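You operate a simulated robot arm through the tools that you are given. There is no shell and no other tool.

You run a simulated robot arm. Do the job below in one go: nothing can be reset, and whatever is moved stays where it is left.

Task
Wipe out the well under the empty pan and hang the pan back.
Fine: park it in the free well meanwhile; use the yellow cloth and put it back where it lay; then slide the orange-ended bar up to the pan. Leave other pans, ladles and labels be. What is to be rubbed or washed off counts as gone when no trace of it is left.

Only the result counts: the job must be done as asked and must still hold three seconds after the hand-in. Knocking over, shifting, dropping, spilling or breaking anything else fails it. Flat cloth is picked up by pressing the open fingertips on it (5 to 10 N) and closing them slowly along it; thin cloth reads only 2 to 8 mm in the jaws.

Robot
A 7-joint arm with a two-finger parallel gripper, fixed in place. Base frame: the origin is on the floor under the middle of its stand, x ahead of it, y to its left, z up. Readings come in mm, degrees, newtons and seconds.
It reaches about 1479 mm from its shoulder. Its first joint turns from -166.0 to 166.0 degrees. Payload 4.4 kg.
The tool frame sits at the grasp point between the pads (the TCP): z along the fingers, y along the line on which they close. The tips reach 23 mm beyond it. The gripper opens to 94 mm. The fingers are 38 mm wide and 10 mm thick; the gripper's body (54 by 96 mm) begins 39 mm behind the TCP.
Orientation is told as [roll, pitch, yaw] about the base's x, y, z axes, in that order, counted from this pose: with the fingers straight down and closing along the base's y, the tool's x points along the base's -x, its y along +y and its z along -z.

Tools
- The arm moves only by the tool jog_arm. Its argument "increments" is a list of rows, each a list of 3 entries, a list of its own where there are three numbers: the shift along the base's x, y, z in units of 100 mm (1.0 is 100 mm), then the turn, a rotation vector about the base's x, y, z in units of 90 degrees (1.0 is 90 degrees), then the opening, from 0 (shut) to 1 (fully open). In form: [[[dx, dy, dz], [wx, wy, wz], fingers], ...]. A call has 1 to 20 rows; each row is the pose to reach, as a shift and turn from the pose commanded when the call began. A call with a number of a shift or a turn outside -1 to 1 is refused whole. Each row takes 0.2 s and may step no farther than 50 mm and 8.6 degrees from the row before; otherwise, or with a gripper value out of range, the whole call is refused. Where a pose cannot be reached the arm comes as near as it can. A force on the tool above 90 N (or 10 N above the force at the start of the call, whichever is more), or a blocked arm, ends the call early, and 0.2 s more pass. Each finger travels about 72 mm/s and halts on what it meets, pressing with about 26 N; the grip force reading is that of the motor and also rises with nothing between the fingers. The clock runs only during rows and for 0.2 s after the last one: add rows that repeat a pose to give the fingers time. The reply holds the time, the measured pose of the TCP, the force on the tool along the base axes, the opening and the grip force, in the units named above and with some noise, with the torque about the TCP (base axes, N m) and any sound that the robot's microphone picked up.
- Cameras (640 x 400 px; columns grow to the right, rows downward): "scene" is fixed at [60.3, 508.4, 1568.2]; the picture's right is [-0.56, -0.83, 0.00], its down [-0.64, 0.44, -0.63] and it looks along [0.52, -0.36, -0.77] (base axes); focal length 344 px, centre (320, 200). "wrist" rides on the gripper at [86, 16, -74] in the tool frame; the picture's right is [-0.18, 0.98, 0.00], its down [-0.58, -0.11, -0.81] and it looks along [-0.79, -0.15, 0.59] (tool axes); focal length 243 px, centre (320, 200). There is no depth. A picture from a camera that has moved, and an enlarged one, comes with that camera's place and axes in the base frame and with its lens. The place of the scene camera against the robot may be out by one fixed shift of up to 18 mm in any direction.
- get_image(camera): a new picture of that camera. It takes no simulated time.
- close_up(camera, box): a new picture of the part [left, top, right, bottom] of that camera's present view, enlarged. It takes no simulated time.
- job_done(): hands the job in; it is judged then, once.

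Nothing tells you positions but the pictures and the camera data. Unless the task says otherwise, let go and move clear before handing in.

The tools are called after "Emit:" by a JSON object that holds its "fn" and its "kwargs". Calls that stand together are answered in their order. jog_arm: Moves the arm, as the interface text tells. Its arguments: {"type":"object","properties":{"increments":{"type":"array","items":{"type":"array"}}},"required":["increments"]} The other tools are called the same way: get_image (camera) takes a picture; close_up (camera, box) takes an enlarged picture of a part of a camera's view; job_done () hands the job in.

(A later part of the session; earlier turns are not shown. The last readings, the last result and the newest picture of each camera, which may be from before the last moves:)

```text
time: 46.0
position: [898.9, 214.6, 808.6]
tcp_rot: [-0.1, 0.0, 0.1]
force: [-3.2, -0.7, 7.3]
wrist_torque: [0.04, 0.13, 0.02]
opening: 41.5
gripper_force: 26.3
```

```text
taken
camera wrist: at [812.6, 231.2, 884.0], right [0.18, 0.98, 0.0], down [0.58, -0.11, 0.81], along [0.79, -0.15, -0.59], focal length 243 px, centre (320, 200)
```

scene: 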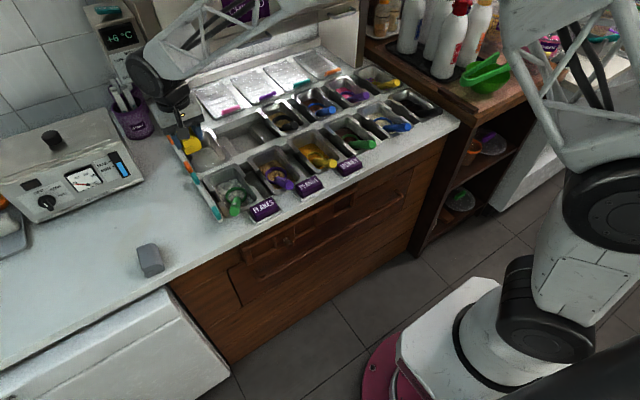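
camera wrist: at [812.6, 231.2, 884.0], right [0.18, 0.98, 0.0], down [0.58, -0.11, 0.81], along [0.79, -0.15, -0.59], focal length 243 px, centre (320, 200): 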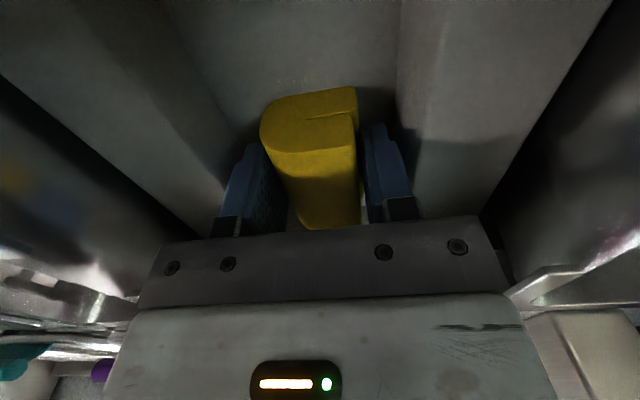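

The drag is mild (about 3 N) with 7 N of press. I now run a full raster over the stained area at roughly 10 N.

Emit:
{"fn": "jog_arm", "kwargs": {"increments": [[[0.05, 0, -0.003], [0, 0, 0], 0.3], [[0.05, 0.08, -0.003], [0, 0, 0], 0.3], [[-0.06, 0.08, -0.003], [0, 0, 0], 0.3], [[-0.17, 0.08, -0.003], [0, 0, 0], 0.3], [[-0.27, 0.08, -0.003], [0, 0, 0], 0.3], [[-0.33, 0.08, -0.003], [0, 0, 0], 0.3], [[-0.33, 0, -0.003], [0, 0, 0], 0.3], [[-0.22, 0, -0.003], [0, 0, 0], 0.3], [[-0.11, 0, -0.003], [0, 0, 0], 0.3], [[0, 0, -0.003], [0, 0, 0], 0.3], [[0.05, 0, -0.003], [0, 0, 0], 0.3], [[0.05, -0.08, -0.003], [0, 0, 0], 0.3], [[-0.06, -0.08, -0.003], [0, 0, 0], 0.3], [[-0.17, -0.08, -0.003], [0, 0, 0], 0.3], [[-0.27, -0.08, -0.003], [0, 0, 0], 0.3], [[-0.33, -0.08, -0.003], [0, 0, 0], 0.3], [[-0.33, 0, -0.003], [0, 0, 0], 0.3], [[-0.22, 0, -0.003], [0, 0, 0], 0.3], [[-0.11, 0, -0.003], [0, 0, 0], 0.3], [[0, 0, -0.003], [0, 0, 0], 0.3]]}}

Emit:
{"fn": "get_image", "kwargs": {"camera": "wrist"}}

```text
time: 50.2
position: [897.9, 214.2, 809.8]
tcp_rot: [0.0, -0.1, 0.0]
force: [0.2, -0.3, -0.3]
wrist_torque: [-0.03, -0.04, 0.0]
opening: 41.2
gripper_force: 26.0
```

```text
taken
camera wrist: at [812.6, 231.3, 884.8], right [0.18, 0.98, 0.0], down [0.58, -0.11, 0.81], along [0.79, -0.15, -0.59], focal length 243 px, centre (320, 200)
```

wrist: 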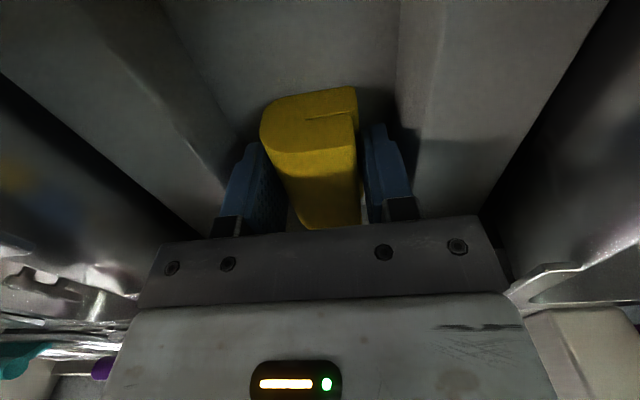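

The press faded to zero by the end of the raster (the cloth settled up in the grip a little). I lower a bit to restore the press and wipe again.

Emit:
{"fn": "jog_arm", "kwargs": {"increments": [[[0, 0, -0.008], [0, 0, 0], 0.3], [[0, 0, -0.015], [0, 0, 0], 0.3], [[0, 0, -0.015], [0, 0, 0], 0.3]]}}

```text
time: 51.0
position: [899.5, 214.9, 808.7]
tcp_rot: [-0.1, -0.1, 0.0]
force: [-1.3, -0.4, 8.1]
wrist_torque: [0.05, 0.19, 0.0]
opening: 41.3
gripper_force: 26.1
```

Emit:
{"fn": "jog_arm", "kwargs": {"increments": [[[0.05, 0, -0.005], [0, 0, 0], 0.3], [[0.05, 0.08, -0.005], [0, 0, 0], 0.3], [[-0.06, 0.08, -0.005], [0, 0, 0], 0.3], [[-0.17, 0.08, -0.005], [0, 0, 0], 0.3], [[-0.27, 0.08, -0.005], [0, 0, 0], 0.3], [[-0.34, 0.08, -0.005], [0, 0, 0], 0.3], [[-0.34, 0, -0.006], [0, 0, 0], 0.3], [[-0.22, 0, -0.006], [0, 0, 0], 0.3], [[-0.11, 0, -0.006], [0, 0, 0], 0.3], [[0, 0, -0.006], [0, 0, 0], 0.3], [[0.05, 0, -0.006], [0, 0, 0], 0.3], [[0.05, -0.08, -0.007], [0, 0, 0], 0.3], [[-0.06, -0.08, -0.007], [0, 0, 0], 0.3], [[-0.17, -0.08, -0.007], [0, 0, 0], 0.3], [[-0.27, -0.08, -0.007], [0, 0, 0], 0.3], [[-0.34, -0.08, -0.007], [0, 0, 0], 0.3], [[-0.34, 0, -0.007], [0, 0, 0], 0.3], [[-0.22, 0, -0.007], [0, 0, 0], 0.3], [[-0.11, 0, -0.007], [0, 0, 0], 0.3], [[0, 0, -0.007], [0, 0, 0], 0.3]]}}

```text
time: 55.2
position: [898.9, 216.0, 807.8]
tcp_rot: [-0.1, -0.1, 0.0]
force: [0.6, -0.1, -0.3]
wrist_torque: [0.02, 0.01, 0.02]
opening: 41.4
gripper_force: 26.3
```

I lift straight out and look at the floor to judge the wipe.

Emit:
{"fn": "jog_arm", "kwargs": {"increments": [[[0, 0, 0.2], [0, 0, 0], 0.3], [[0, 0, 0.5], [0, 0, 0], 0.3], [[0, 0, 0.8], [0, 0, 0], 0.3], [[0, 0, 1.0], [0, 0, 0], 0.3]]}}

Emit:
{"fn": "jog_arm", "kwargs": {"increments": [[[-0.2, 0, 0.3], [0, 0, 0], 0.3], [[-0.4, 0, 0.6], [0, 0, 0], 0.3], [[-0.54, 0, 0.9], [0, 0, 0], 0.3], [[-0.54, 0, 0.9], [0, 0, 0], 0.3]]}}

Emit:
{"fn": "get_image", "kwargs": {"camera": "wrist"}}

Emit:
{"fn": "close_up", "kwargs": {"camera": "wrist", "box": [260, 0, 420, 100]}}

Emit:
{"fn": "close_up", "kwargs": {"camera": "scene", "box": [220, 100, 300, 150]}}

```text
time: 56.2
position: [898.0, 213.7, 907.6]
tcp_rot: [-0.1, 0.0, 0.0]
force: [-0.1, -0.3, -0.7]
wrist_torque: [-0.01, 0.0, -0.01]
opening: 41.4
gripper_force: 25.9
```

```text
time: 57.2
position: [846.5, 214.8, 997.1]
tcp_rot: [-0.1, -0.1, 0.0]
force: [0.3, -0.7, -0.9]
wrist_torque: [-0.04, 0.01, -0.02]
opening: 41.2
gripper_force: 25.9
```

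```text
taken
camera wrist: at [758.5, 231.3, 1071.9], right [0.18, 0.98, 0.0], down [0.58, -0.11, 0.81], along [0.79, -0.15, -0.59], focal length 243 px, centre (320, 200)
```

wrist: 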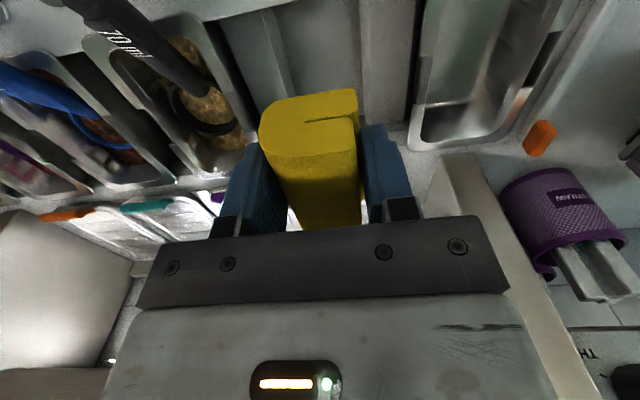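

```text
4.00 times, centred on (340, 50) of wrist
camera zoom: at [758.5, 231.3, 1071.9], right [0.18, 0.98, 0.0], down [0.58, -0.11, 0.81], along [0.79, -0.15, -0.59], focal length 970 px, centre (240, 800)
```

zoom: 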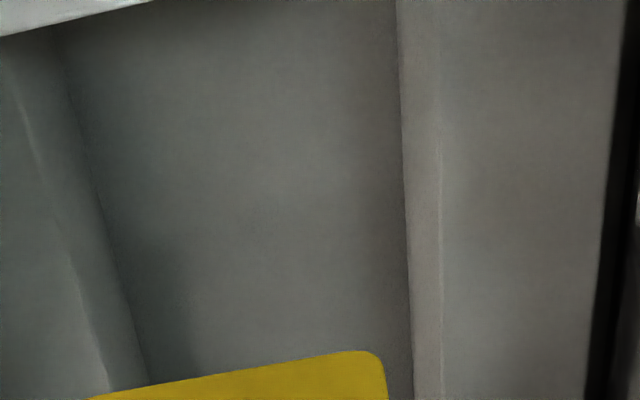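

```text
8.00 times, centred on (260, 125) of scene
camera zoom: at [60.3, 508.4, 1568.2], right [-0.56, -0.83, 0.0], down [-0.64, 0.44, -0.63], along [0.52, -0.36, -0.77], focal length 2755 px, centre (800, 800)
```

zoom: 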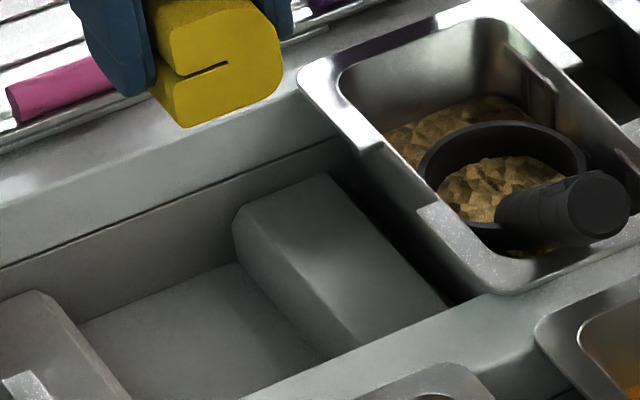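

The specks look gone from both views. I magnify the area to make sure no trace is left.

Emit:
{"fn": "close_up", "kwargs": {"camera": "wrist", "box": [275, 20, 365, 76]}}

Emit:
{"fn": "close_up", "kwargs": {"camera": "wrist", "box": [285, 50, 355, 94]}}

Emit:
{"fn": "close_up", "kwargs": {"camera": "wrist", "box": [260, 0, 370, 40]}}

```text
7.11 times, centred on (320, 48) of wrist
camera zoom: at [758.5, 231.3, 1071.9], right [0.18, 0.98, 0.0], down [0.58, -0.11, 0.81], along [0.79, -0.15, -0.59], focal length 1725 px, centre (320, 1281)
```

zoom: 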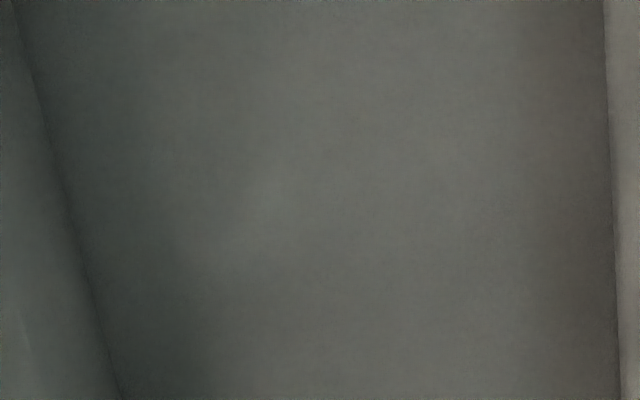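

```text
9.09 times, centred on (320, 72) of wrist
camera zoom: at [758.5, 231.3, 1071.9], right [0.18, 0.98, 0.0], down [0.58, -0.11, 0.81], along [0.79, -0.15, -0.59], focal length 2206 px, centre (320, 1364)
```

zoom: 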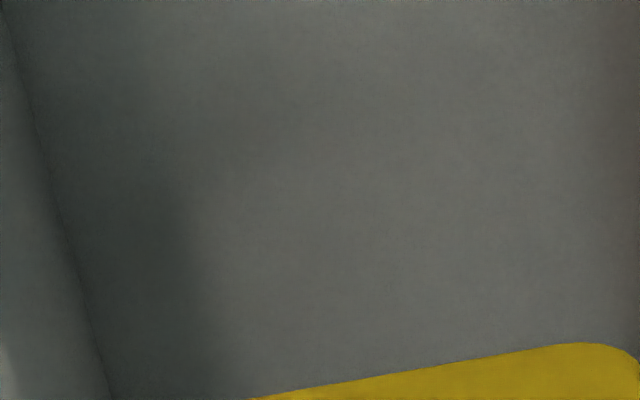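

```text
5.82 times, centred on (315, 20) of wrist
camera zoom: at [758.5, 231.3, 1071.9], right [0.18, 0.98, 0.0], down [0.58, -0.11, 0.81], along [0.79, -0.15, -0.59], focal length 1412 px, centre (349, 1247)
```

zoom: 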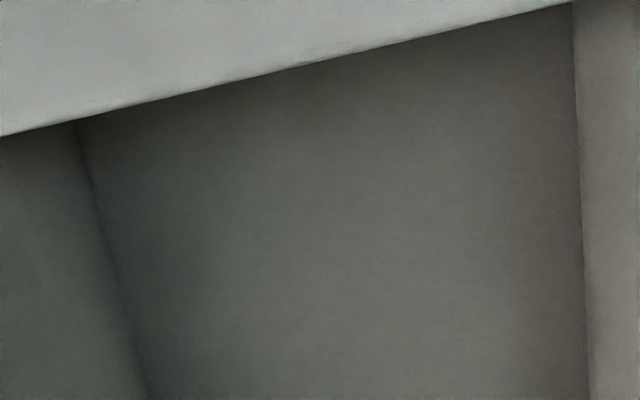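

Magnified, the floor shows no speck anywhere in the formerly stained area. I carry the cloth back along the same route in reverse, checking the pose as I go.

Emit:
{"fn": "jog_arm", "kwargs": {"increments": [[[-0.08, 0.3, 0.07], [0, 0, 0], 0.3], [[-0.16, 0.6, 0.14], [0, 0, 0], 0.3], [[-0.23, 0.91, 0.2], [0, 0, 0], 0.3], [[-0.23, 0.91, 0.2], [0, 0, 0], 0.3]]}}

Emit:
{"fn": "jog_arm", "kwargs": {"increments": [[[-0.2, 0.32, 0], [0, 0, 0], 0.3], [[-0.4, 0.64, 0], [0, 0, 0], 0.3], [[-0.6, 0.95, 0], [0, 0, 0], 0.3], [[-0.6, 0.95, 0], [0, 0, 0], 0.3]]}}

```text
time: 58.2
position: [822.9, 305.3, 1018.3]
tcp_rot: [-0.2, -0.1, 0.1]
force: [0.1, -0.2, -0.1]
wrist_torque: [-0.01, -0.02, 0.0]
opening: 41.5
gripper_force: 25.9
```

```text
time: 59.2
position: [759.5, 400.5, 1017.5]
tcp_rot: [-0.2, 0.1, 0.1]
force: [0.0, 0.2, 0.2]
wrist_torque: [-0.02, 0.02, -0.02]
opening: 41.4
gripper_force: 25.9
```

The pose is holding. I continue the reverse route toward the cloth's place.

Emit:
{"fn": "jog_arm", "kwargs": {"increments": [[[-0.18, 0.35, 0], [0, 0, 0], 0.3], [[-0.36, 0.7, 0], [0, 0, 0], 0.3], [[-0.53, 1.0, 0], [0, 0, 0], 0.3], [[-0.53, 1.0, 0], [0, 0, 0], 0.3]]}}

Emit:
{"fn": "jog_arm", "kwargs": {"increments": [[[-0.15, 0.35, -0.03], [0, 0, 0], 0.3], [[-0.3, 0.7, -0.06], [0, 0, 0], 0.3], [[-0.44, 1.0, -0.1], [0, 0, 0], 0.3], [[-0.44, 1.0, -0.1], [0, 0, 0], 0.3]]}}

Emit:
{"fn": "get_image", "kwargs": {"camera": "scene"}}

```text
time: 60.2
position: [708.3, 500.8, 1016.2]
tcp_rot: [-0.1, -0.1, 0.0]
force: [-0.3, -0.5, 0.1]
wrist_torque: [0.0, 0.02, 0.0]
opening: 41.3
gripper_force: 25.9
```

```text
time: 61.2
position: [663.6, 600.8, 1007.5]
tcp_rot: [-0.1, -0.1, 0.0]
force: [-0.7, 1.3, -0.1]
wrist_torque: [0.03, -0.03, 0.01]
opening: 41.4
gripper_force: 25.1
```

```text
taken
```

scene: 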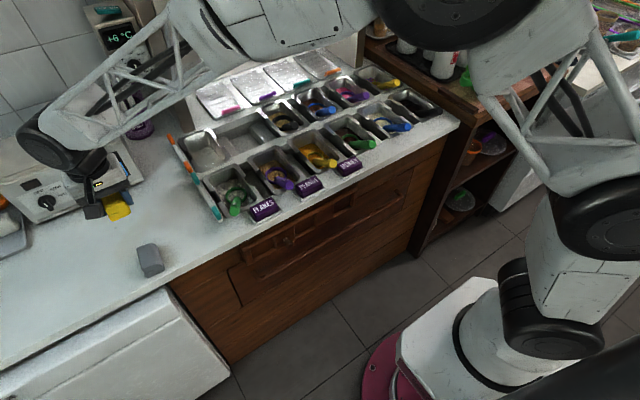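

Now the last leg to above the cloth's original spot.

Emit:
{"fn": "jog_arm", "kwargs": {"increments": [[[-0.2, 0.3, -0.08], [0, 0, 0], 0.3], [[-0.4, 0.6, -0.16], [0, 0, 0], 0.3], [[-0.6, 0.9, -0.24], [0, 0, 0], 0.3], [[-0.654, 0.976, -0.25], [0, 0, 0], 0.3], [[-0.654, 0.976, -0.25], [0, 0, 0], 0.3]]}}

Emit:
{"fn": "get_image", "kwargs": {"camera": "wrist"}}

Emit:
{"fn": "close_up", "kwargs": {"camera": "wrist", "box": [240, 70, 400, 170]}}

```text
time: 62.4
position: [600.2, 698.2, 981.4]
tcp_rot: [-0.2, 0.0, 0.0]
force: [-0.7, 0.1, 0.1]
wrist_torque: [-0.01, 0.03, 0.0]
opening: 41.4
gripper_force: 25.3
```

```text
taken
camera wrist: at [513.0, 715.1, 1056.4], right [0.18, 0.98, 0.0], down [0.58, -0.11, 0.81], along [0.79, -0.15, -0.59], focal length 243 px, centre (320, 200)
```

wrist: 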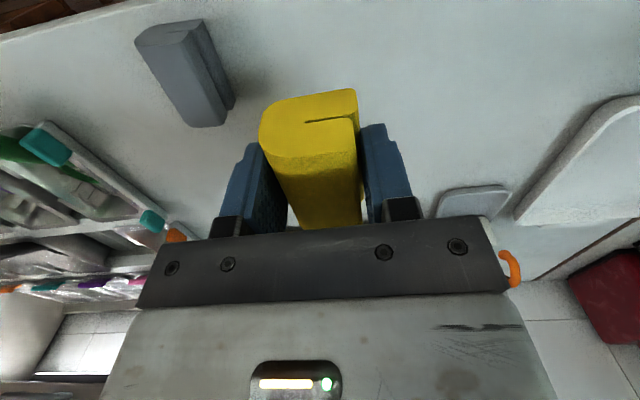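

```text
4.00 times, centred on (320, 120) of wrist
camera zoom: at [513.0, 715.1, 1056.4], right [0.18, 0.98, 0.0], down [0.58, -0.11, 0.81], along [0.79, -0.15, -0.59], focal length 970 px, centre (320, 520)
```

zoom: 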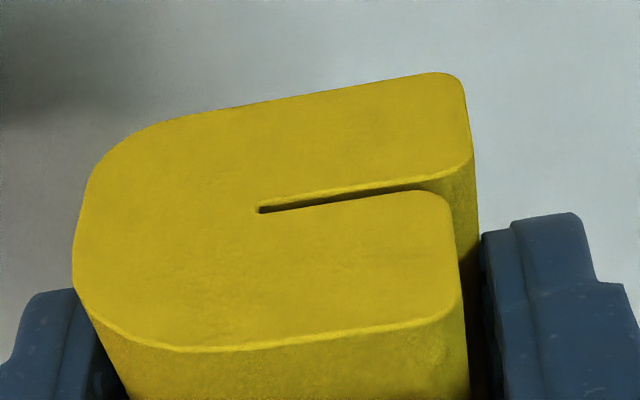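

The cloth sits in the hand nearly as before (about 2–3 mm higher). I lower it over its original spot.

Emit:
{"fn": "jog_arm", "kwargs": {"increments": [[[-0.016, 0, -0.3], [0, 0, 0], 0.3], [[-0.016, 0, -0.6], [0, 0, 0], 0.3], [[-0.016, 0, -0.85], [0, 0, 0], 0.3], [[-0.016, 0, -0.94], [0, 0, 0], 0.3], [[-0.016, 0, -0.94], [0, 0, 0], 0.3]]}}

Emit:
{"fn": "get_image", "kwargs": {"camera": "wrist"}}

Emit:
{"fn": "close_up", "kwargs": {"camera": "scene", "box": [40, 200, 200, 300]}}

```text
time: 63.6
position: [598.2, 698.9, 888.1]
tcp_rot: [-0.1, -0.1, -0.1]
force: [-0.1, 0.1, 0.0]
wrist_torque: [0.01, -0.01, -0.01]
opening: 41.3
gripper_force: 26.4
```

```text
taken
camera wrist: at [512.0, 715.2, 963.1], right [0.18, 0.98, 0.0], down [0.58, -0.11, 0.81], along [0.79, -0.15, -0.59], focal length 243 px, centre (320, 200)
```

wrist: 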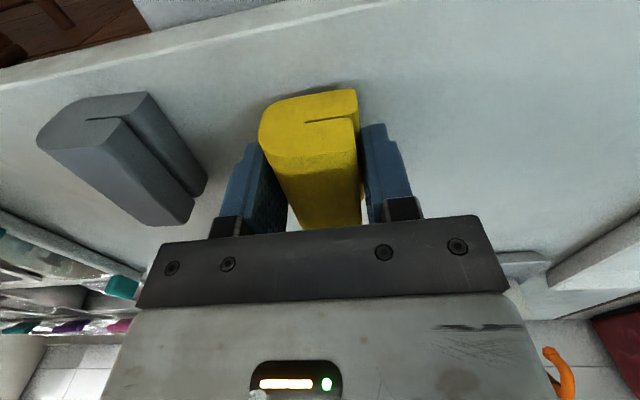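

```text
4.00 times, centred on (120, 250) of scene
camera zoom: at [60.3, 508.4, 1568.2], right [-0.56, -0.83, 0.0], down [-0.64, 0.44, -0.63], along [0.52, -0.36, -0.77], focal length 1378 px, centre (1120, 0)
```

zoom: 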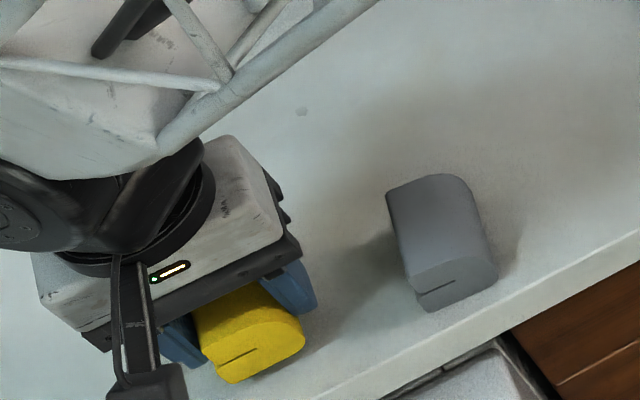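

About 8 mm above the counter now; I lower in millimetre steps until the touch shows.

Emit:
{"fn": "jog_arm", "kwargs": {"increments": [[[-0.005, 0, -0.02], [0, 0, 0], 0.3], [[-0.005, 0, -0.04], [0, 0, 0], 0.3], [[-0.005, 0, -0.055], [0, 0, 0], 0.3]]}}

Emit:
{"fn": "jog_arm", "kwargs": {"increments": [[[0, 0, -0.008], [0, 0, 0], 0.3], [[0, 0, -0.015], [0, 0, 0], 0.3], [[0, 0, -0.02], [0, 0, 0], 0.3]]}}

```text
time: 64.4
position: [599.0, 698.3, 883.4]
tcp_rot: [-0.1, -0.2, 0.0]
force: [0.1, -1.2, -0.5]
wrist_torque: [0.0, 0.04, 0.01]
opening: 41.5
gripper_force: 25.7
```

```text
time: 65.2
position: [599.0, 698.2, 880.7]
tcp_rot: [-0.1, -0.1, 0.0]
force: [-0.6, -0.1, -0.5]
wrist_torque: [-0.02, 0.01, -0.02]
opening: 41.3
gripper_force: 26.1
```

Emit:
{"fn": "jog_arm", "kwargs": {"increments": [[[0, 0, -0.007], [0, 0, 0], 0.3], [[0, 0, -0.013], [0, 0, 0], 0.3], [[0, 0, -0.013], [0, 0, 0], 0.3]]}}

Emit:
{"fn": "close_up", "kwargs": {"camera": "scene", "box": [40, 200, 200, 300]}}

```text
time: 66.0
position: [599.2, 698.3, 880.2]
tcp_rot: [-0.2, -0.1, 0.1]
force: [-0.7, -0.2, -0.4]
wrist_torque: [0.02, 0.03, -0.01]
opening: 41.4
gripper_force: 26.3
```

```text
4.00 times, centred on (120, 250) of scene
camera zoom: at [60.3, 508.4, 1568.2], right [-0.56, -0.83, 0.0], down [-0.64, 0.44, -0.63], along [0.52, -0.36, -0.77], focal length 1378 px, centre (1120, 0)
```

zoom: 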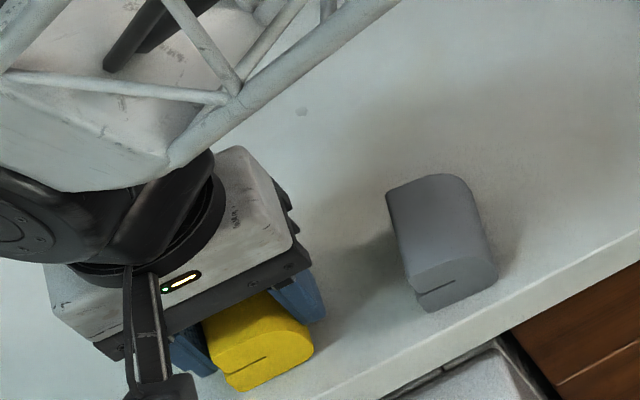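

The cloth's outline already coincides with where it lay. One more millimetre or two to make contact.

Emit:
{"fn": "jog_arm", "kwargs": {"increments": [[[0, 0, -0.006], [0, 0, 0], 0.3], [[0, 0, -0.012], [0, 0, 0], 0.3], [[0, 0, -0.012], [0, 0, 0], 0.3]]}}

```text
time: 66.8
position: [597.8, 698.1, 878.4]
tcp_rot: [-0.1, -0.2, 0.0]
force: [0.3, 0.5, 2.5]
wrist_torque: [0.08, 0.07, 0.03]
opening: 41.0
gripper_force: 25.5
```

Light contact (2.5 N). I release and rise straight up.

Emit:
{"fn": "jog_arm", "kwargs": {"increments": [[[0, 0, 0], [0, 0, 0], 0.46], [[0, 0, 0], [0, 0, 0], 0.55], [[0, 0, 0], [0, 0, 0], 0.7], [[0, 0, 0], [0, 0, 0], 0.85], [[0, 0, 0], [0, 0, 0], 0.95], [[0, 0, 0], [0, 0, 0], 0.95]]}}

Emit:
{"fn": "jog_arm", "kwargs": {"increments": [[[0, 0, 0.15], [0, 0, 0], 0.95], [[0, 0, 0.4], [0, 0, 0], 0.95], [[0, 0, 0.7], [0, 0, 0], 0.95], [[0, 0, 1.0], [0, 0, 0], 0.95]]}}

Emit:
{"fn": "get_image", "kwargs": {"camera": "wrist"}}

Emit:
{"fn": "close_up", "kwargs": {"camera": "scene", "box": [60, 220, 220, 320]}}

```text
time: 68.2
position: [598.1, 697.7, 879.1]
tcp_rot: [-0.1, 0.0, 0.0]
force: [0.1, 0.4, 0.4]
wrist_torque: [0.0, 0.0, -0.03]
opening: 89.1
gripper_force: 0.1
```

```text
time: 69.2
position: [597.0, 698.6, 978.0]
tcp_rot: [-0.2, 0.0, 0.0]
force: [-1.0, 0.2, -0.7]
wrist_torque: [-0.03, 0.02, 0.0]
opening: 89.6
gripper_force: 0.2
```

```text
taken
camera wrist: at [510.6, 715.1, 1052.5], right [0.18, 0.98, 0.0], down [0.58, -0.11, 0.81], along [0.79, -0.15, -0.59], focal length 243 px, centre (320, 200)
```

wrist: 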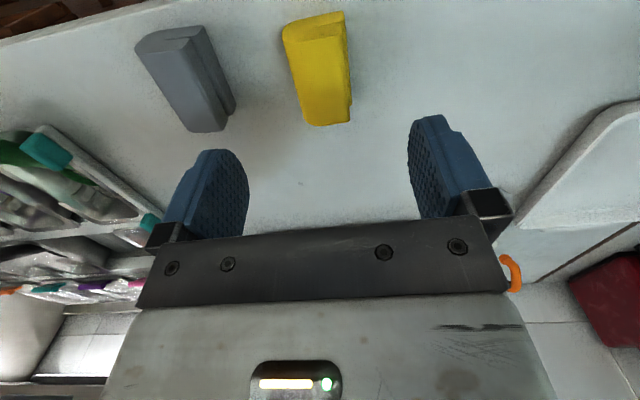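

```text
4.00 times, centred on (140, 270) of scene
camera zoom: at [60.3, 508.4, 1568.2], right [-0.56, -0.83, 0.0], down [-0.64, 0.44, -0.63], along [0.52, -0.36, -0.77], focal length 1378 px, centre (1040, -80)
```

zoom: 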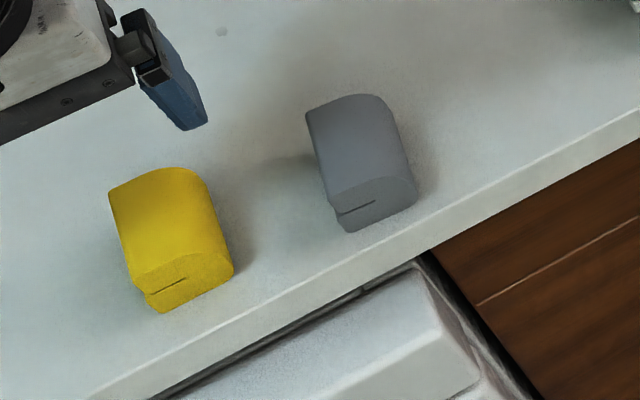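

The yellow cloth lies within a millimetre or two of its original place. Now back to the parked pan along the proven route.

Emit:
{"fn": "jog_arm", "kwargs": {"increments": [[[0.2, -0.3, 0.08], [0, 0, 0], 1], [[0.4, -0.6, 0.16], [0, 0, 0], 1], [[0.6, -0.9, 0.24], [0, 0, 0], 1], [[0.66, -0.97, 0.3], [0, 0, 0], 1]]}}

Emit:
{"fn": "jog_arm", "kwargs": {"increments": [[[0.15, -0.35, 0.03], [0, 0, 0], 1], [[0.3, -0.7, 0.06], [0, 0, 0], 1], [[0.45, -1.0, 0.09], [0, 0, 0], 1], [[0.45, -1.0, 0.09], [0, 0, 0], 1]]}}

```text
time: 70.2
position: [665.6, 600.2, 1009.6]
tcp_rot: [-0.1, -0.2, 0.1]
force: [-0.3, 0.2, -0.7]
wrist_torque: [-0.04, 0.01, 0.01]
opening: 93.8
gripper_force: 0.1
```

```text
time: 71.2
position: [708.9, 501.6, 1018.6]
tcp_rot: [-0.1, -0.1, 0.0]
force: [0.2, -0.2, -0.5]
wrist_torque: [0.0, 0.03, 0.01]
opening: 93.7
gripper_force: 0.0
```

Emit:
{"fn": "jog_arm", "kwargs": {"increments": [[[0.2, -0.35, 0], [0, 0, 0], 1], [[0.4, -0.7, 0], [0, 0, 0], 1], [[0.55, -1.0, 0], [0, 0, 0], 1], [[0.55, -1.0, 0], [0, 0, 0], 1]]}}

Emit:
{"fn": "jog_arm", "kwargs": {"increments": [[[0.3, -0.15, 0], [0, 0, 0], 1], [[0.6, -0.3, 0], [0, 0, 0], 1], [[0.9, -0.45, -0.15], [0, 0, 0], 1], [[1.0, -0.53, -0.3], [0, 0, 0], 1], [[1.0, -0.53, -0.3], [0, 0, 0], 1]]}}

Emit:
{"fn": "get_image", "kwargs": {"camera": "wrist"}}

Emit:
{"fn": "close_up", "kwargs": {"camera": "wrist", "box": [200, 0, 440, 150]}}

Emit:
{"fn": "close_up", "kwargs": {"camera": "scene", "box": [140, 70, 300, 170]}}

```text
time: 72.2
position: [763.7, 400.8, 1017.7]
tcp_rot: [-0.1, -0.2, 0.1]
force: [-0.4, -0.7, 0.3]
wrist_torque: [0.0, 0.02, -0.01]
opening: 94.2
gripper_force: 0.1
```

```text
time: 73.4
position: [863.0, 349.5, 987.6]
tcp_rot: [-0.1, -0.1, 0.0]
force: [-0.7, -0.1, -0.2]
wrist_torque: [-0.03, 0.02, 0.01]
opening: 94.2
gripper_force: 0.1
```

```text
taken
camera wrist: at [776.7, 365.4, 1061.9], right [0.18, 0.98, 0.0], down [0.58, -0.11, 0.81], along [0.79, -0.15, -0.59], focal length 243 px, centre (320, 200)
```

wrist: 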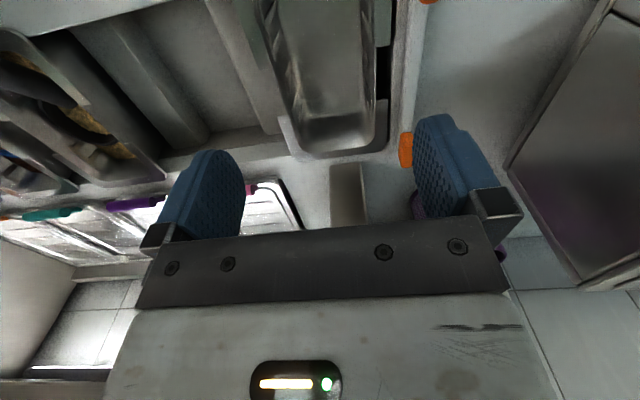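

```text
2.67 times, centred on (320, 75) of wrist
camera zoom: at [776.7, 365.4, 1061.9], right [0.18, 0.98, 0.0], down [0.58, -0.11, 0.81], along [0.79, -0.15, -0.59], focal length 647 px, centre (320, 533)
```

zoom: 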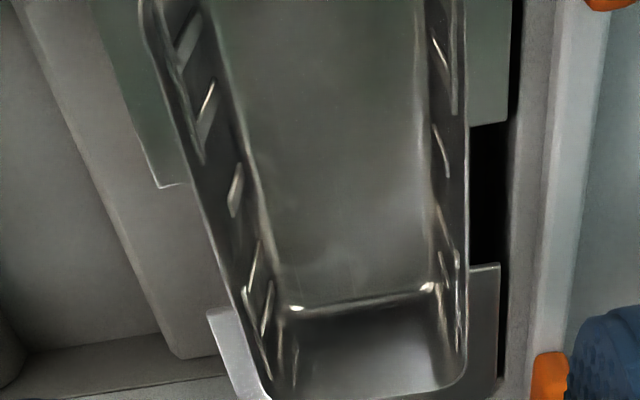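

```text
4.00 times, centred on (220, 120) of scene
camera zoom: at [60.3, 508.4, 1568.2], right [-0.56, -0.83, 0.0], down [-0.64, 0.44, -0.63], along [0.52, -0.36, -0.77], focal length 1378 px, centre (720, 520)
```

zoom: 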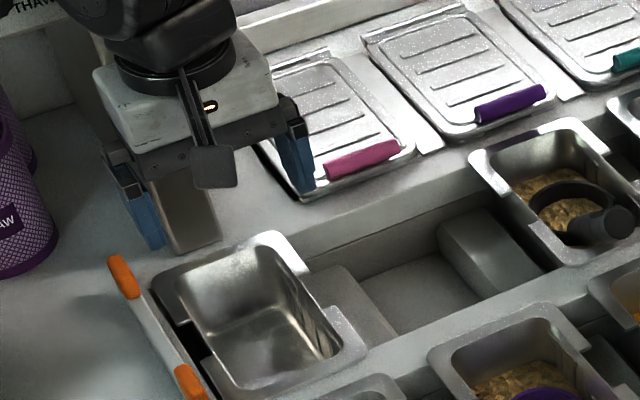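

The pan sits where I left it (y≈297.5–404), but the end wall leaves too little room for the left finger. I will nudge the pan about 7 mm along the rails from inside with closed fingers, then regrip; first I close and come over the pan's middle.

Emit:
{"fn": "jog_arm", "kwargs": {"increments": [[[0.1, -0.05, 0], [0, 0, 0], 0.7], [[0.2, -0.1, 0], [0, 0, 0], 0.4], [[0.255, -0.12, 0], [0, 0, 0], 0.1], [[0.255, -0.12, 0], [0, 0, 0], 0], [[0.255, -0.12, 0], [0, 0, 0], 0]]}}

Emit:
{"fn": "get_image", "kwargs": {"camera": "wrist"}}

```text
time: 74.6
position: [889.3, 336.3, 986.9]
tcp_rot: [-0.1, -0.1, 0.0]
force: [-0.4, 1.1, -0.3]
wrist_torque: [0.04, 0.01, 0.0]
opening: 0.0
gripper_force: 26.2
```

```text
taken
camera wrist: at [802.1, 353.1, 1062.0], right [0.18, 0.98, 0.0], down [0.58, -0.11, 0.81], along [0.79, -0.15, -0.59], focal length 243 px, centre (320, 200)
```

wrist: 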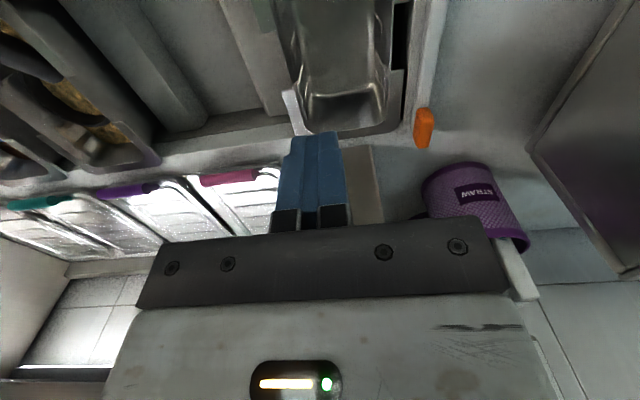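

Fingers closed; I lower them into the pan's middle, well clear of its floor and walls.

Emit:
{"fn": "jog_arm", "kwargs": {"increments": [[[0, 0, -0.3], [0, 0, 0], 0], [[0, 0, -0.6], [0, 0, 0], 0], [[0, 0, -0.9], [0, 0, 0], 0], [[0, 0, -1.0], [0, 0, 0], 0]]}}

Emit:
{"fn": "jog_arm", "kwargs": {"increments": [[[0, 0, -0.1], [0, 0, 0], 0], [[0, 0, -0.2], [0, 0, 0], 0], [[0, 0, -0.25], [0, 0, 0], 0]]}}

Emit:
{"fn": "close_up", "kwargs": {"camera": "scene", "box": [160, 90, 260, 152]}}

Emit:
{"fn": "get_image", "kwargs": {"camera": "wrist"}}

```text
time: 75.6
position: [888.7, 335.9, 887.1]
tcp_rot: [0.0, 0.0, -0.1]
force: [0.1, -0.4, 0.8]
wrist_torque: [0.01, -0.03, -0.01]
opening: 0.3
gripper_force: 26.0
```

```text
time: 76.4
position: [889.1, 336.9, 862.3]
tcp_rot: [0.0, -0.1, 0.0]
force: [-0.1, -0.2, -1.0]
wrist_torque: [0.01, -0.01, 0.0]
opening: 0.0
gripper_force: 25.9
```

```text
6.40 times, centred on (210, 121) of scene
camera zoom: at [60.3, 508.4, 1568.2], right [-0.56, -0.83, 0.0], down [-0.64, 0.44, -0.63], along [0.52, -0.36, -0.77], focal length 2204 px, centre (1024, 706)
```

zoom: 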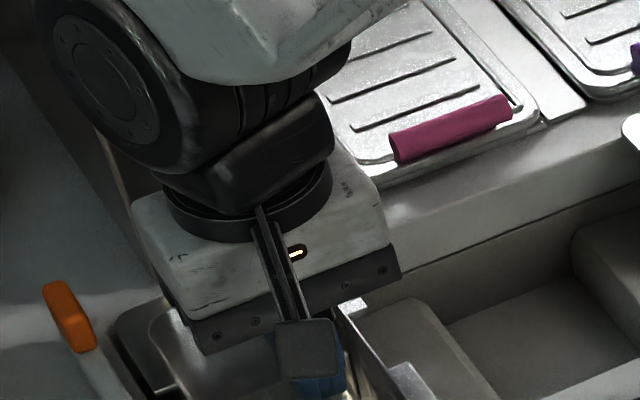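

```text
taken
camera wrist: at [802.2, 352.6, 937.1], right [0.18, 0.98, 0.0], down [0.58, -0.11, 0.81], along [0.79, -0.15, -0.59], focal length 243 px, centre (320, 200)
```

wrist: 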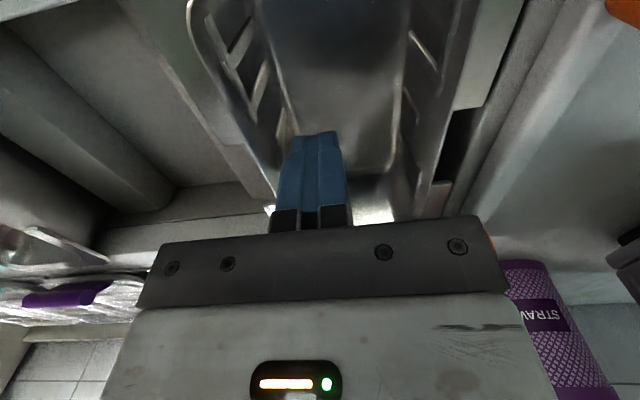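

Inside the pan without touching it. I ease toward its right-hand wall, watching for contact.

Emit:
{"fn": "jog_arm", "kwargs": {"increments": [[[0, -0.03, 0], [0, 0, 0], 0], [[0, -0.06, 0], [0, 0, 0], 0], [[0, -0.09, 0], [0, 0, 0], 0], [[0, -0.12, 0], [0, 0, 0], 0], [[0, -0.14, 0], [0, 0, 0], 0]]}}

Emit:
{"fn": "get_image", "kwargs": {"camera": "wrist"}}

```text
time: 77.6
position: [888.8, 322.5, 862.4]
tcp_rot: [-0.1, -0.1, 0.0]
force: [-0.3, 0.4, -0.2]
wrist_torque: [0.03, 0.01, 0.02]
opening: 0.1
gripper_force: 26.2
```

```text
taken
camera wrist: at [802.3, 338.8, 937.2], right [0.18, 0.98, 0.0], down [0.58, -0.11, 0.81], along [0.79, -0.15, -0.59], focal length 243 px, centre (320, 200)
```

wrist: 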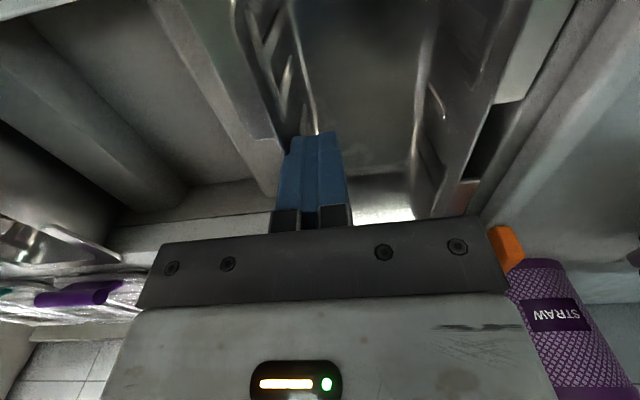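

The finger is about at the wall. I push a further 7 mm gently.

Emit:
{"fn": "jog_arm", "kwargs": {"increments": [[[0, -0.01, 0], [0, 0, 0], 0], [[0, -0.02, 0], [0, 0, 0], 0], [[0, -0.03, 0], [0, 0, 0], 0], [[0, -0.04, 0], [0, 0, 0], 0]]}}

Emit:
{"fn": "jog_arm", "kwargs": {"increments": [[[0, -0.01, 0], [0, 0, 0], 0], [[0, -0.02, 0], [0, 0, 0], 0], [[0, -0.03, 0], [0, 0, 0], 0]]}}

Emit:
{"fn": "get_image", "kwargs": {"camera": "wrist"}}

Emit:
{"fn": "close_up", "kwargs": {"camera": "scene", "box": [160, 90, 260, 152]}}

```text
time: 78.6
position: [889.7, 318.3, 862.0]
tcp_rot: [-0.1, -0.2, 0.0]
force: [-0.3, 1.5, 1.2]
wrist_torque: [0.02, 0.02, -0.03]
opening: 0.2
gripper_force: 26.1
```

```text
time: 79.4
position: [889.3, 316.6, 862.7]
tcp_rot: [-0.2, -0.1, 0.0]
force: [0.0, 8.5, 5.6]
wrist_torque: [0.14, 0.04, -0.06]
opening: 0.2
gripper_force: 25.4
```

```text
taken
camera wrist: at [802.4, 332.2, 937.5], right [0.18, 0.98, 0.0], down [0.58, -0.11, 0.81], along [0.79, -0.15, -0.59], focal length 243 px, centre (320, 200)
```

wrist: 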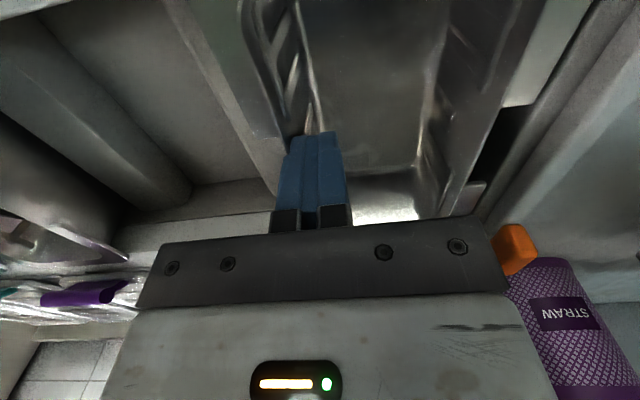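

```text
6.40 times, centred on (210, 121) of scene
camera zoom: at [60.3, 508.4, 1568.2], right [-0.56, -0.83, 0.0], down [-0.64, 0.44, -0.63], along [0.52, -0.36, -0.77], focal length 2204 px, centre (1024, 706)
```

zoom: 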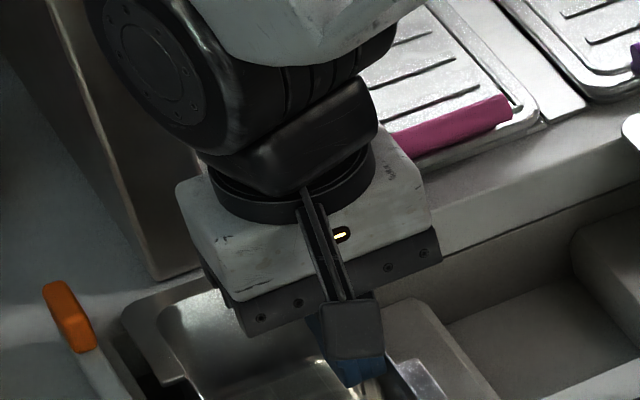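

I now feel 8 N: the pan has moved and met the divider's slope, so I stop, back off and rise to see how far it moved.

Emit:
{"fn": "jog_arm", "kwargs": {"increments": [[[0, 0.03, 0], [0, 0, 0], 0], [[0, 0.08, 0], [0, 0, 0], 0], [[0, 0.12, 0.1], [0, 0, 0], 0], [[0, 0.16, 0.4], [0, 0, 0], 0], [[0, 0.2, 0.8], [0, 0, 0], 0]]}}

Emit:
{"fn": "jog_arm", "kwargs": {"increments": [[[0, 0.05, 0.2], [0, 0, 0], 0.3], [[0, 0.05, 0.4], [0, 0, 0], 0.6], [[0, 0.05, 0.4], [0, 0, 0], 0.9], [[0, 0.05, 0.4], [0, 0, 0], 1]]}}

Emit:
{"fn": "get_image", "kwargs": {"camera": "wrist"}}

Emit:
{"fn": "close_up", "kwargs": {"camera": "wrist", "box": [200, 0, 440, 150]}}

Emit:
{"fn": "close_up", "kwargs": {"camera": "scene", "box": [140, 70, 300, 170]}}

```text
time: 80.6
position: [888.6, 334.8, 941.2]
tcp_rot: [-0.2, 0.1, 0.0]
force: [-0.1, 0.3, 0.2]
wrist_torque: [-0.01, 0.0, -0.04]
opening: 0.0
gripper_force: 25.9
```

```text
time: 81.6
position: [888.9, 340.0, 982.1]
tcp_rot: [0.0, -0.1, 0.0]
force: [0.6, -0.5, 0.0]
wrist_torque: [0.02, -0.01, 0.01]
opening: 94.1
gripper_force: 0.1
```

```text
taken
camera wrist: at [802.3, 356.3, 1057.2], right [0.18, 0.98, 0.0], down [0.58, -0.11, 0.81], along [0.79, -0.15, -0.59], focal length 243 px, centre (320, 200)
```

wrist: 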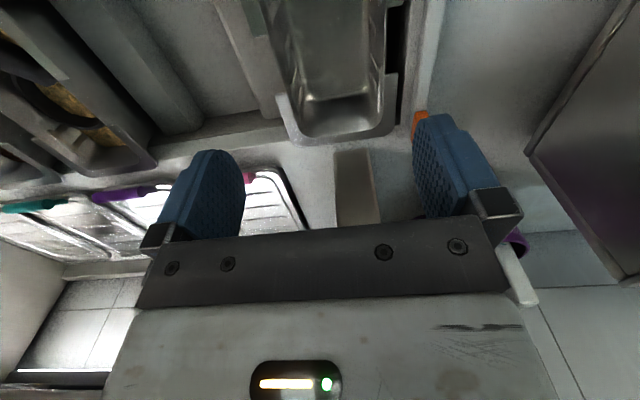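

```text
2.67 times, centred on (320, 75) of wrist
camera zoom: at [802.3, 356.3, 1057.2], right [0.18, 0.98, 0.0], down [0.58, -0.11, 0.81], along [0.79, -0.15, -0.59], focal length 647 px, centre (320, 533)
```

zoom: 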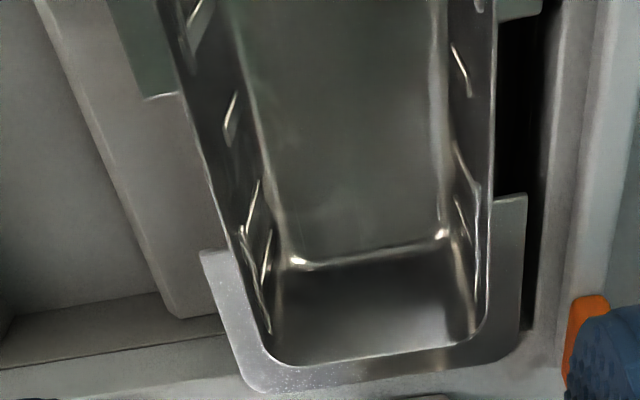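

```text
4.00 times, centred on (220, 120) of scene
camera zoom: at [60.3, 508.4, 1568.2], right [-0.56, -0.83, 0.0], down [-0.64, 0.44, -0.63], along [0.52, -0.36, -0.77], focal length 1378 px, centre (720, 520)
```

zoom: 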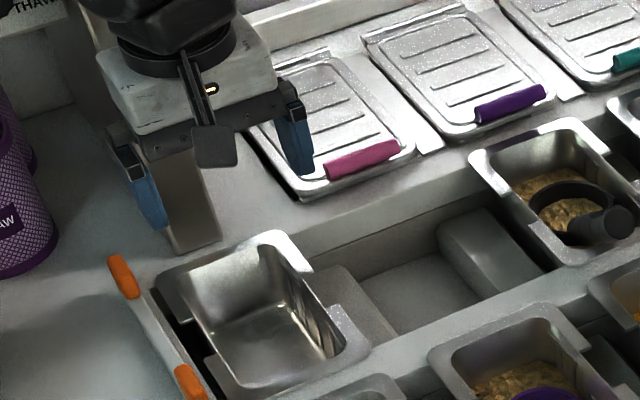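

The pan moved about 2.5 mm (now y≈295.6–401.4), which gives both fingers a slot. I position the hand at y≈347.3 with a 90 mm opening and go down to just above the rim.

Emit:
{"fn": "jog_arm", "kwargs": {"increments": [[[0, 0.04, -0.3], [0, 0, 0], 0.96], [[0, 0.072, -0.6], [0, 0, 0], 0.96], [[0, 0.072, -0.9], [0, 0, 0], 0.96], [[0, 0.072, -1.0], [0, 0, 0], 0.96], [[0, 0.072, -1.0], [0, 0, 0], 0.96]]}}

Emit:
{"fn": "get_image", "kwargs": {"camera": "wrist"}}

Emit:
{"fn": "close_up", "kwargs": {"camera": "wrist", "box": [360, 60, 520, 160]}}

Emit:
{"fn": "close_up", "kwargs": {"camera": "wrist", "box": [160, 60, 320, 160]}}

Emit:
{"fn": "close_up", "kwargs": {"camera": "scene", "box": [150, 90, 250, 152]}}

```text
time: 82.8
position: [889.2, 347.6, 883.7]
tcp_rot: [-0.1, -0.1, 0.0]
force: [-0.3, -0.7, -0.3]
wrist_torque: [0.0, 0.0, 0.03]
opening: 90.4
gripper_force: 0.0
```

```text
taken
camera wrist: at [802.4, 364.0, 957.2], right [0.18, 0.98, 0.0], down [0.58, -0.11, 0.81], along [0.79, -0.15, -0.59], focal length 243 px, centre (320, 200)
```

wrist: 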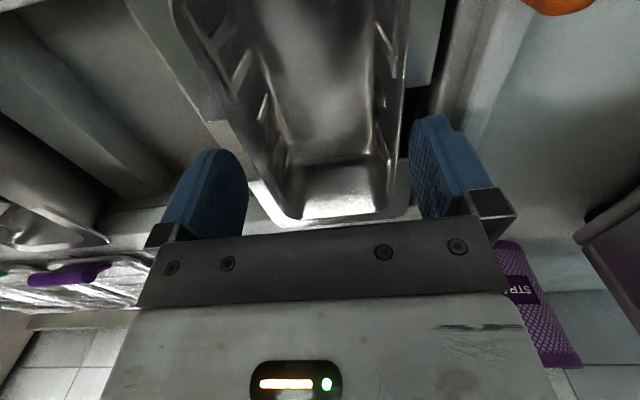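

```text
4.00 times, centred on (440, 110) of wrist
camera zoom: at [802.4, 364.0, 957.2], right [0.18, 0.98, 0.0], down [0.58, -0.11, 0.81], along [0.79, -0.15, -0.59], focal length 970 px, centre (-160, 560)
```

zoom: 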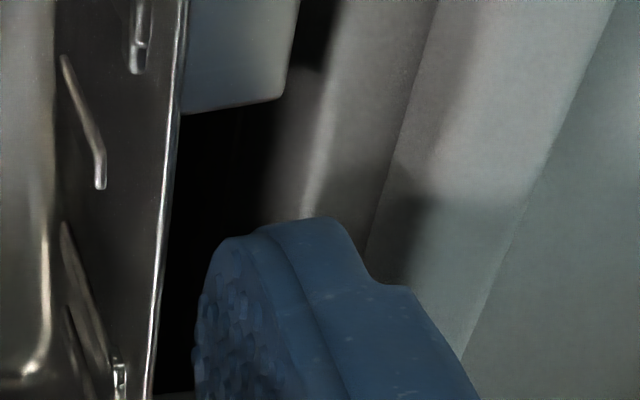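

```text
4.00 times, centred on (240, 110) of wrist
camera zoom: at [802.4, 364.0, 957.2], right [0.18, 0.98, 0.0], down [0.58, -0.11, 0.81], along [0.79, -0.15, -0.59], focal length 970 px, centre (640, 560)
```

zoom: 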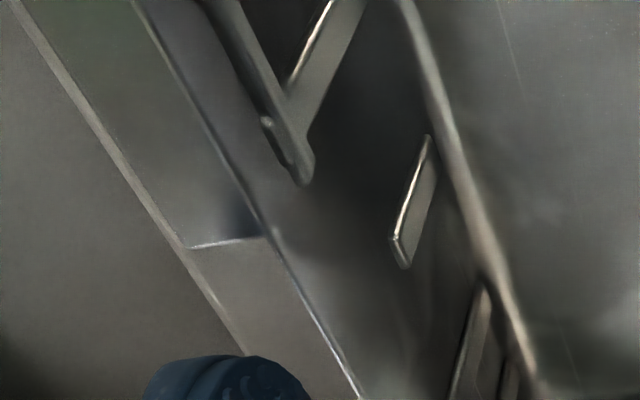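

```text
6.40 times, centred on (200, 121) of scene
camera zoom: at [60.3, 508.4, 1568.2], right [-0.56, -0.83, 0.0], down [-0.64, 0.44, -0.63], along [0.52, -0.36, -0.77], focal length 2204 px, centre (1088, 706)
```

zoom: 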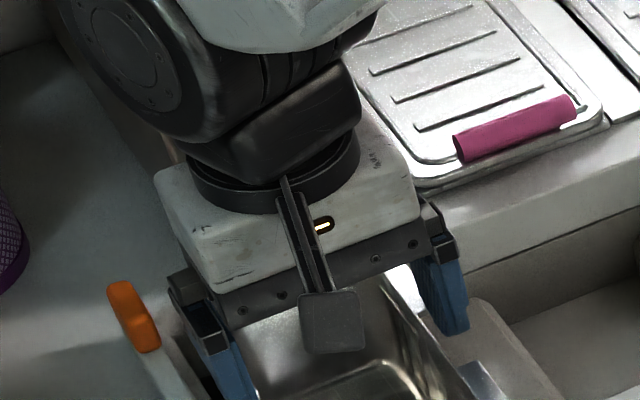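

The rim walls read y≈305.5–390.2, so I shift 0.8 mm right for equal clearance and lower the fingers past the rim in small, checked steps.

Emit:
{"fn": "jog_arm", "kwargs": {"increments": [[[0, -0.008, 0], [0, 0, 0], 0.96], [[0, -0.008, -0.03], [0, 0, 0], 0.96], [[0, -0.008, -0.06], [0, 0, 0], 0.96], [[0, -0.008, -0.09], [0, 0, 0], 0.96]]}}

Emit:
{"fn": "jog_arm", "kwargs": {"increments": [[[0, 0, -0.03], [0, 0, 0], 0.96], [[0, 0, -0.06], [0, 0, 0], 0.96]]}}

Emit:
{"fn": "close_up", "kwargs": {"camera": "wrist", "box": [360, 60, 520, 160]}}

```text
time: 83.8
position: [890.8, 345.6, 874.6]
tcp_rot: [-0.1, -0.1, 0.0]
force: [0.5, 0.1, 0.3]
wrist_torque: [-0.01, -0.01, -0.02]
opening: 90.3
gripper_force: 0.1
```

```text
time: 84.4
position: [889.0, 347.7, 867.3]
tcp_rot: [-0.1, -0.1, 0.0]
force: [0.3, 0.2, -0.2]
wrist_torque: [0.02, 0.02, -0.01]
opening: 90.5
gripper_force: 0.0
```

```text
4.00 times, centred on (440, 110) of wrist
camera zoom: at [802.3, 363.5, 942.0], right [0.18, 0.98, 0.0], down [0.58, -0.11, 0.81], along [0.79, -0.15, -0.59], focal length 970 px, centre (-160, 560)
```

zoom: 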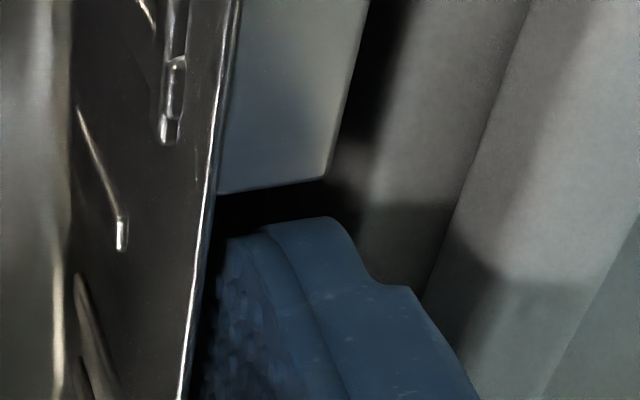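

No contact with the tips 10 mm below the rim; the finger sits in the slot beside the wall. I continue down to grip height.

Emit:
{"fn": "jog_arm", "kwargs": {"increments": [[[0, 0, -0.04], [0, 0, 0], 0.96], [[0, 0, -0.08], [0, 0, 0], 0.96], [[0, 0, -0.12], [0, 0, 0], 0.96]]}}

Emit:
{"fn": "jog_arm", "kwargs": {"increments": [[[0, 0, -0.04], [0, 0, 0], 0.96], [[0, 0, -0.08], [0, 0, 0], 0.96], [[0, 0, -0.08], [0, 0, 0], 0.96]]}}

```text
time: 85.2
position: [889.9, 346.7, 855.4]
tcp_rot: [-0.1, 0.0, 0.0]
force: [-0.1, 0.2, 0.2]
wrist_torque: [-0.01, 0.02, 0.04]
opening: 90.1
gripper_force: 0.1
```

```text
time: 86.0
position: [889.5, 348.2, 848.7]
tcp_rot: [-0.1, -0.1, 0.1]
force: [0.0, 0.5, 0.0]
wrist_torque: [0.02, -0.01, 0.03]
opening: 90.0
gripper_force: 0.0
```

At grip height (≈847.5) with no contact. I close on the pan.

Emit:
{"fn": "jog_arm", "kwargs": {"increments": [[[0, 0, 0], [0, 0, 0], 0.93], [[0, 0, 0], [0, 0, 0], 0.9], [[0, 0, 0], [0, 0, 0], 0.86], [[0, 0, 0], [0, 0, 0], 0.82], [[0, 0, 0], [0, 0, 0], 0.8], [[0, 0, 0], [0, 0, 0], 0.8]]}}

Emit:
{"fn": "jog_arm", "kwargs": {"increments": [[[0, 0, 0.05], [0, 0, 0], 0.8], [[0, 0, 0.12], [0, 0, 0], 0.8], [[0, 0, 0.2], [0, 0, 0], 0.8]]}}

Emit:
{"fn": "close_up", "kwargs": {"camera": "scene", "box": [140, 80, 300, 180]}}

Emit:
{"fn": "get_image", "kwargs": {"camera": "wrist"}}

```text
time: 87.4
position: [888.8, 347.7, 847.3]
tcp_rot: [-0.1, -0.1, 0.1]
force: [0.1, 6.1, 2.2]
wrist_torque: [0.08, -0.06, -0.03]
opening: 85.2
gripper_force: 26.2
```

```text
time: 88.2
position: [889.9, 347.4, 869.4]
tcp_rot: [-0.1, 0.0, 0.1]
force: [-0.5, 0.3, -2.2]
wrist_torque: [0.0, 0.02, 0.01]
opening: 85.3
gripper_force: 26.3
```

```text
4.00 times, centred on (220, 130) of scene
camera zoom: at [60.3, 508.4, 1568.2], right [-0.56, -0.83, 0.0], down [-0.64, 0.44, -0.63], along [0.52, -0.36, -0.77], focal length 1378 px, centre (720, 480)
```

zoom: 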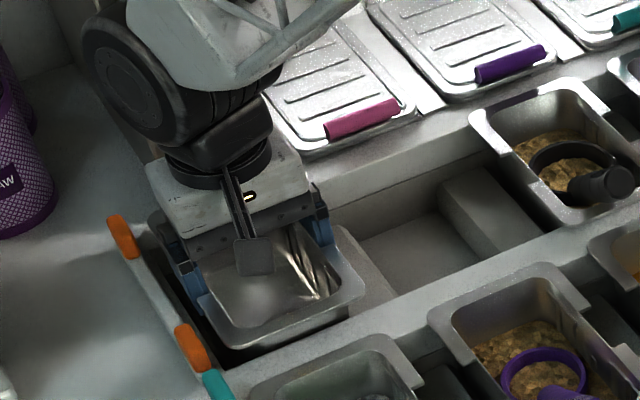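

```text
taken
camera wrist: at [802.5, 362.9, 942.3], right [0.18, 0.98, 0.0], down [0.58, -0.11, 0.81], along [0.79, -0.15, -0.59], focal length 243 px, centre (320, 200)
```

wrist: 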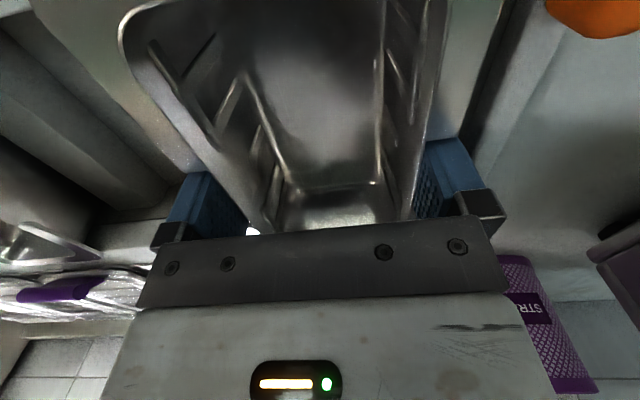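

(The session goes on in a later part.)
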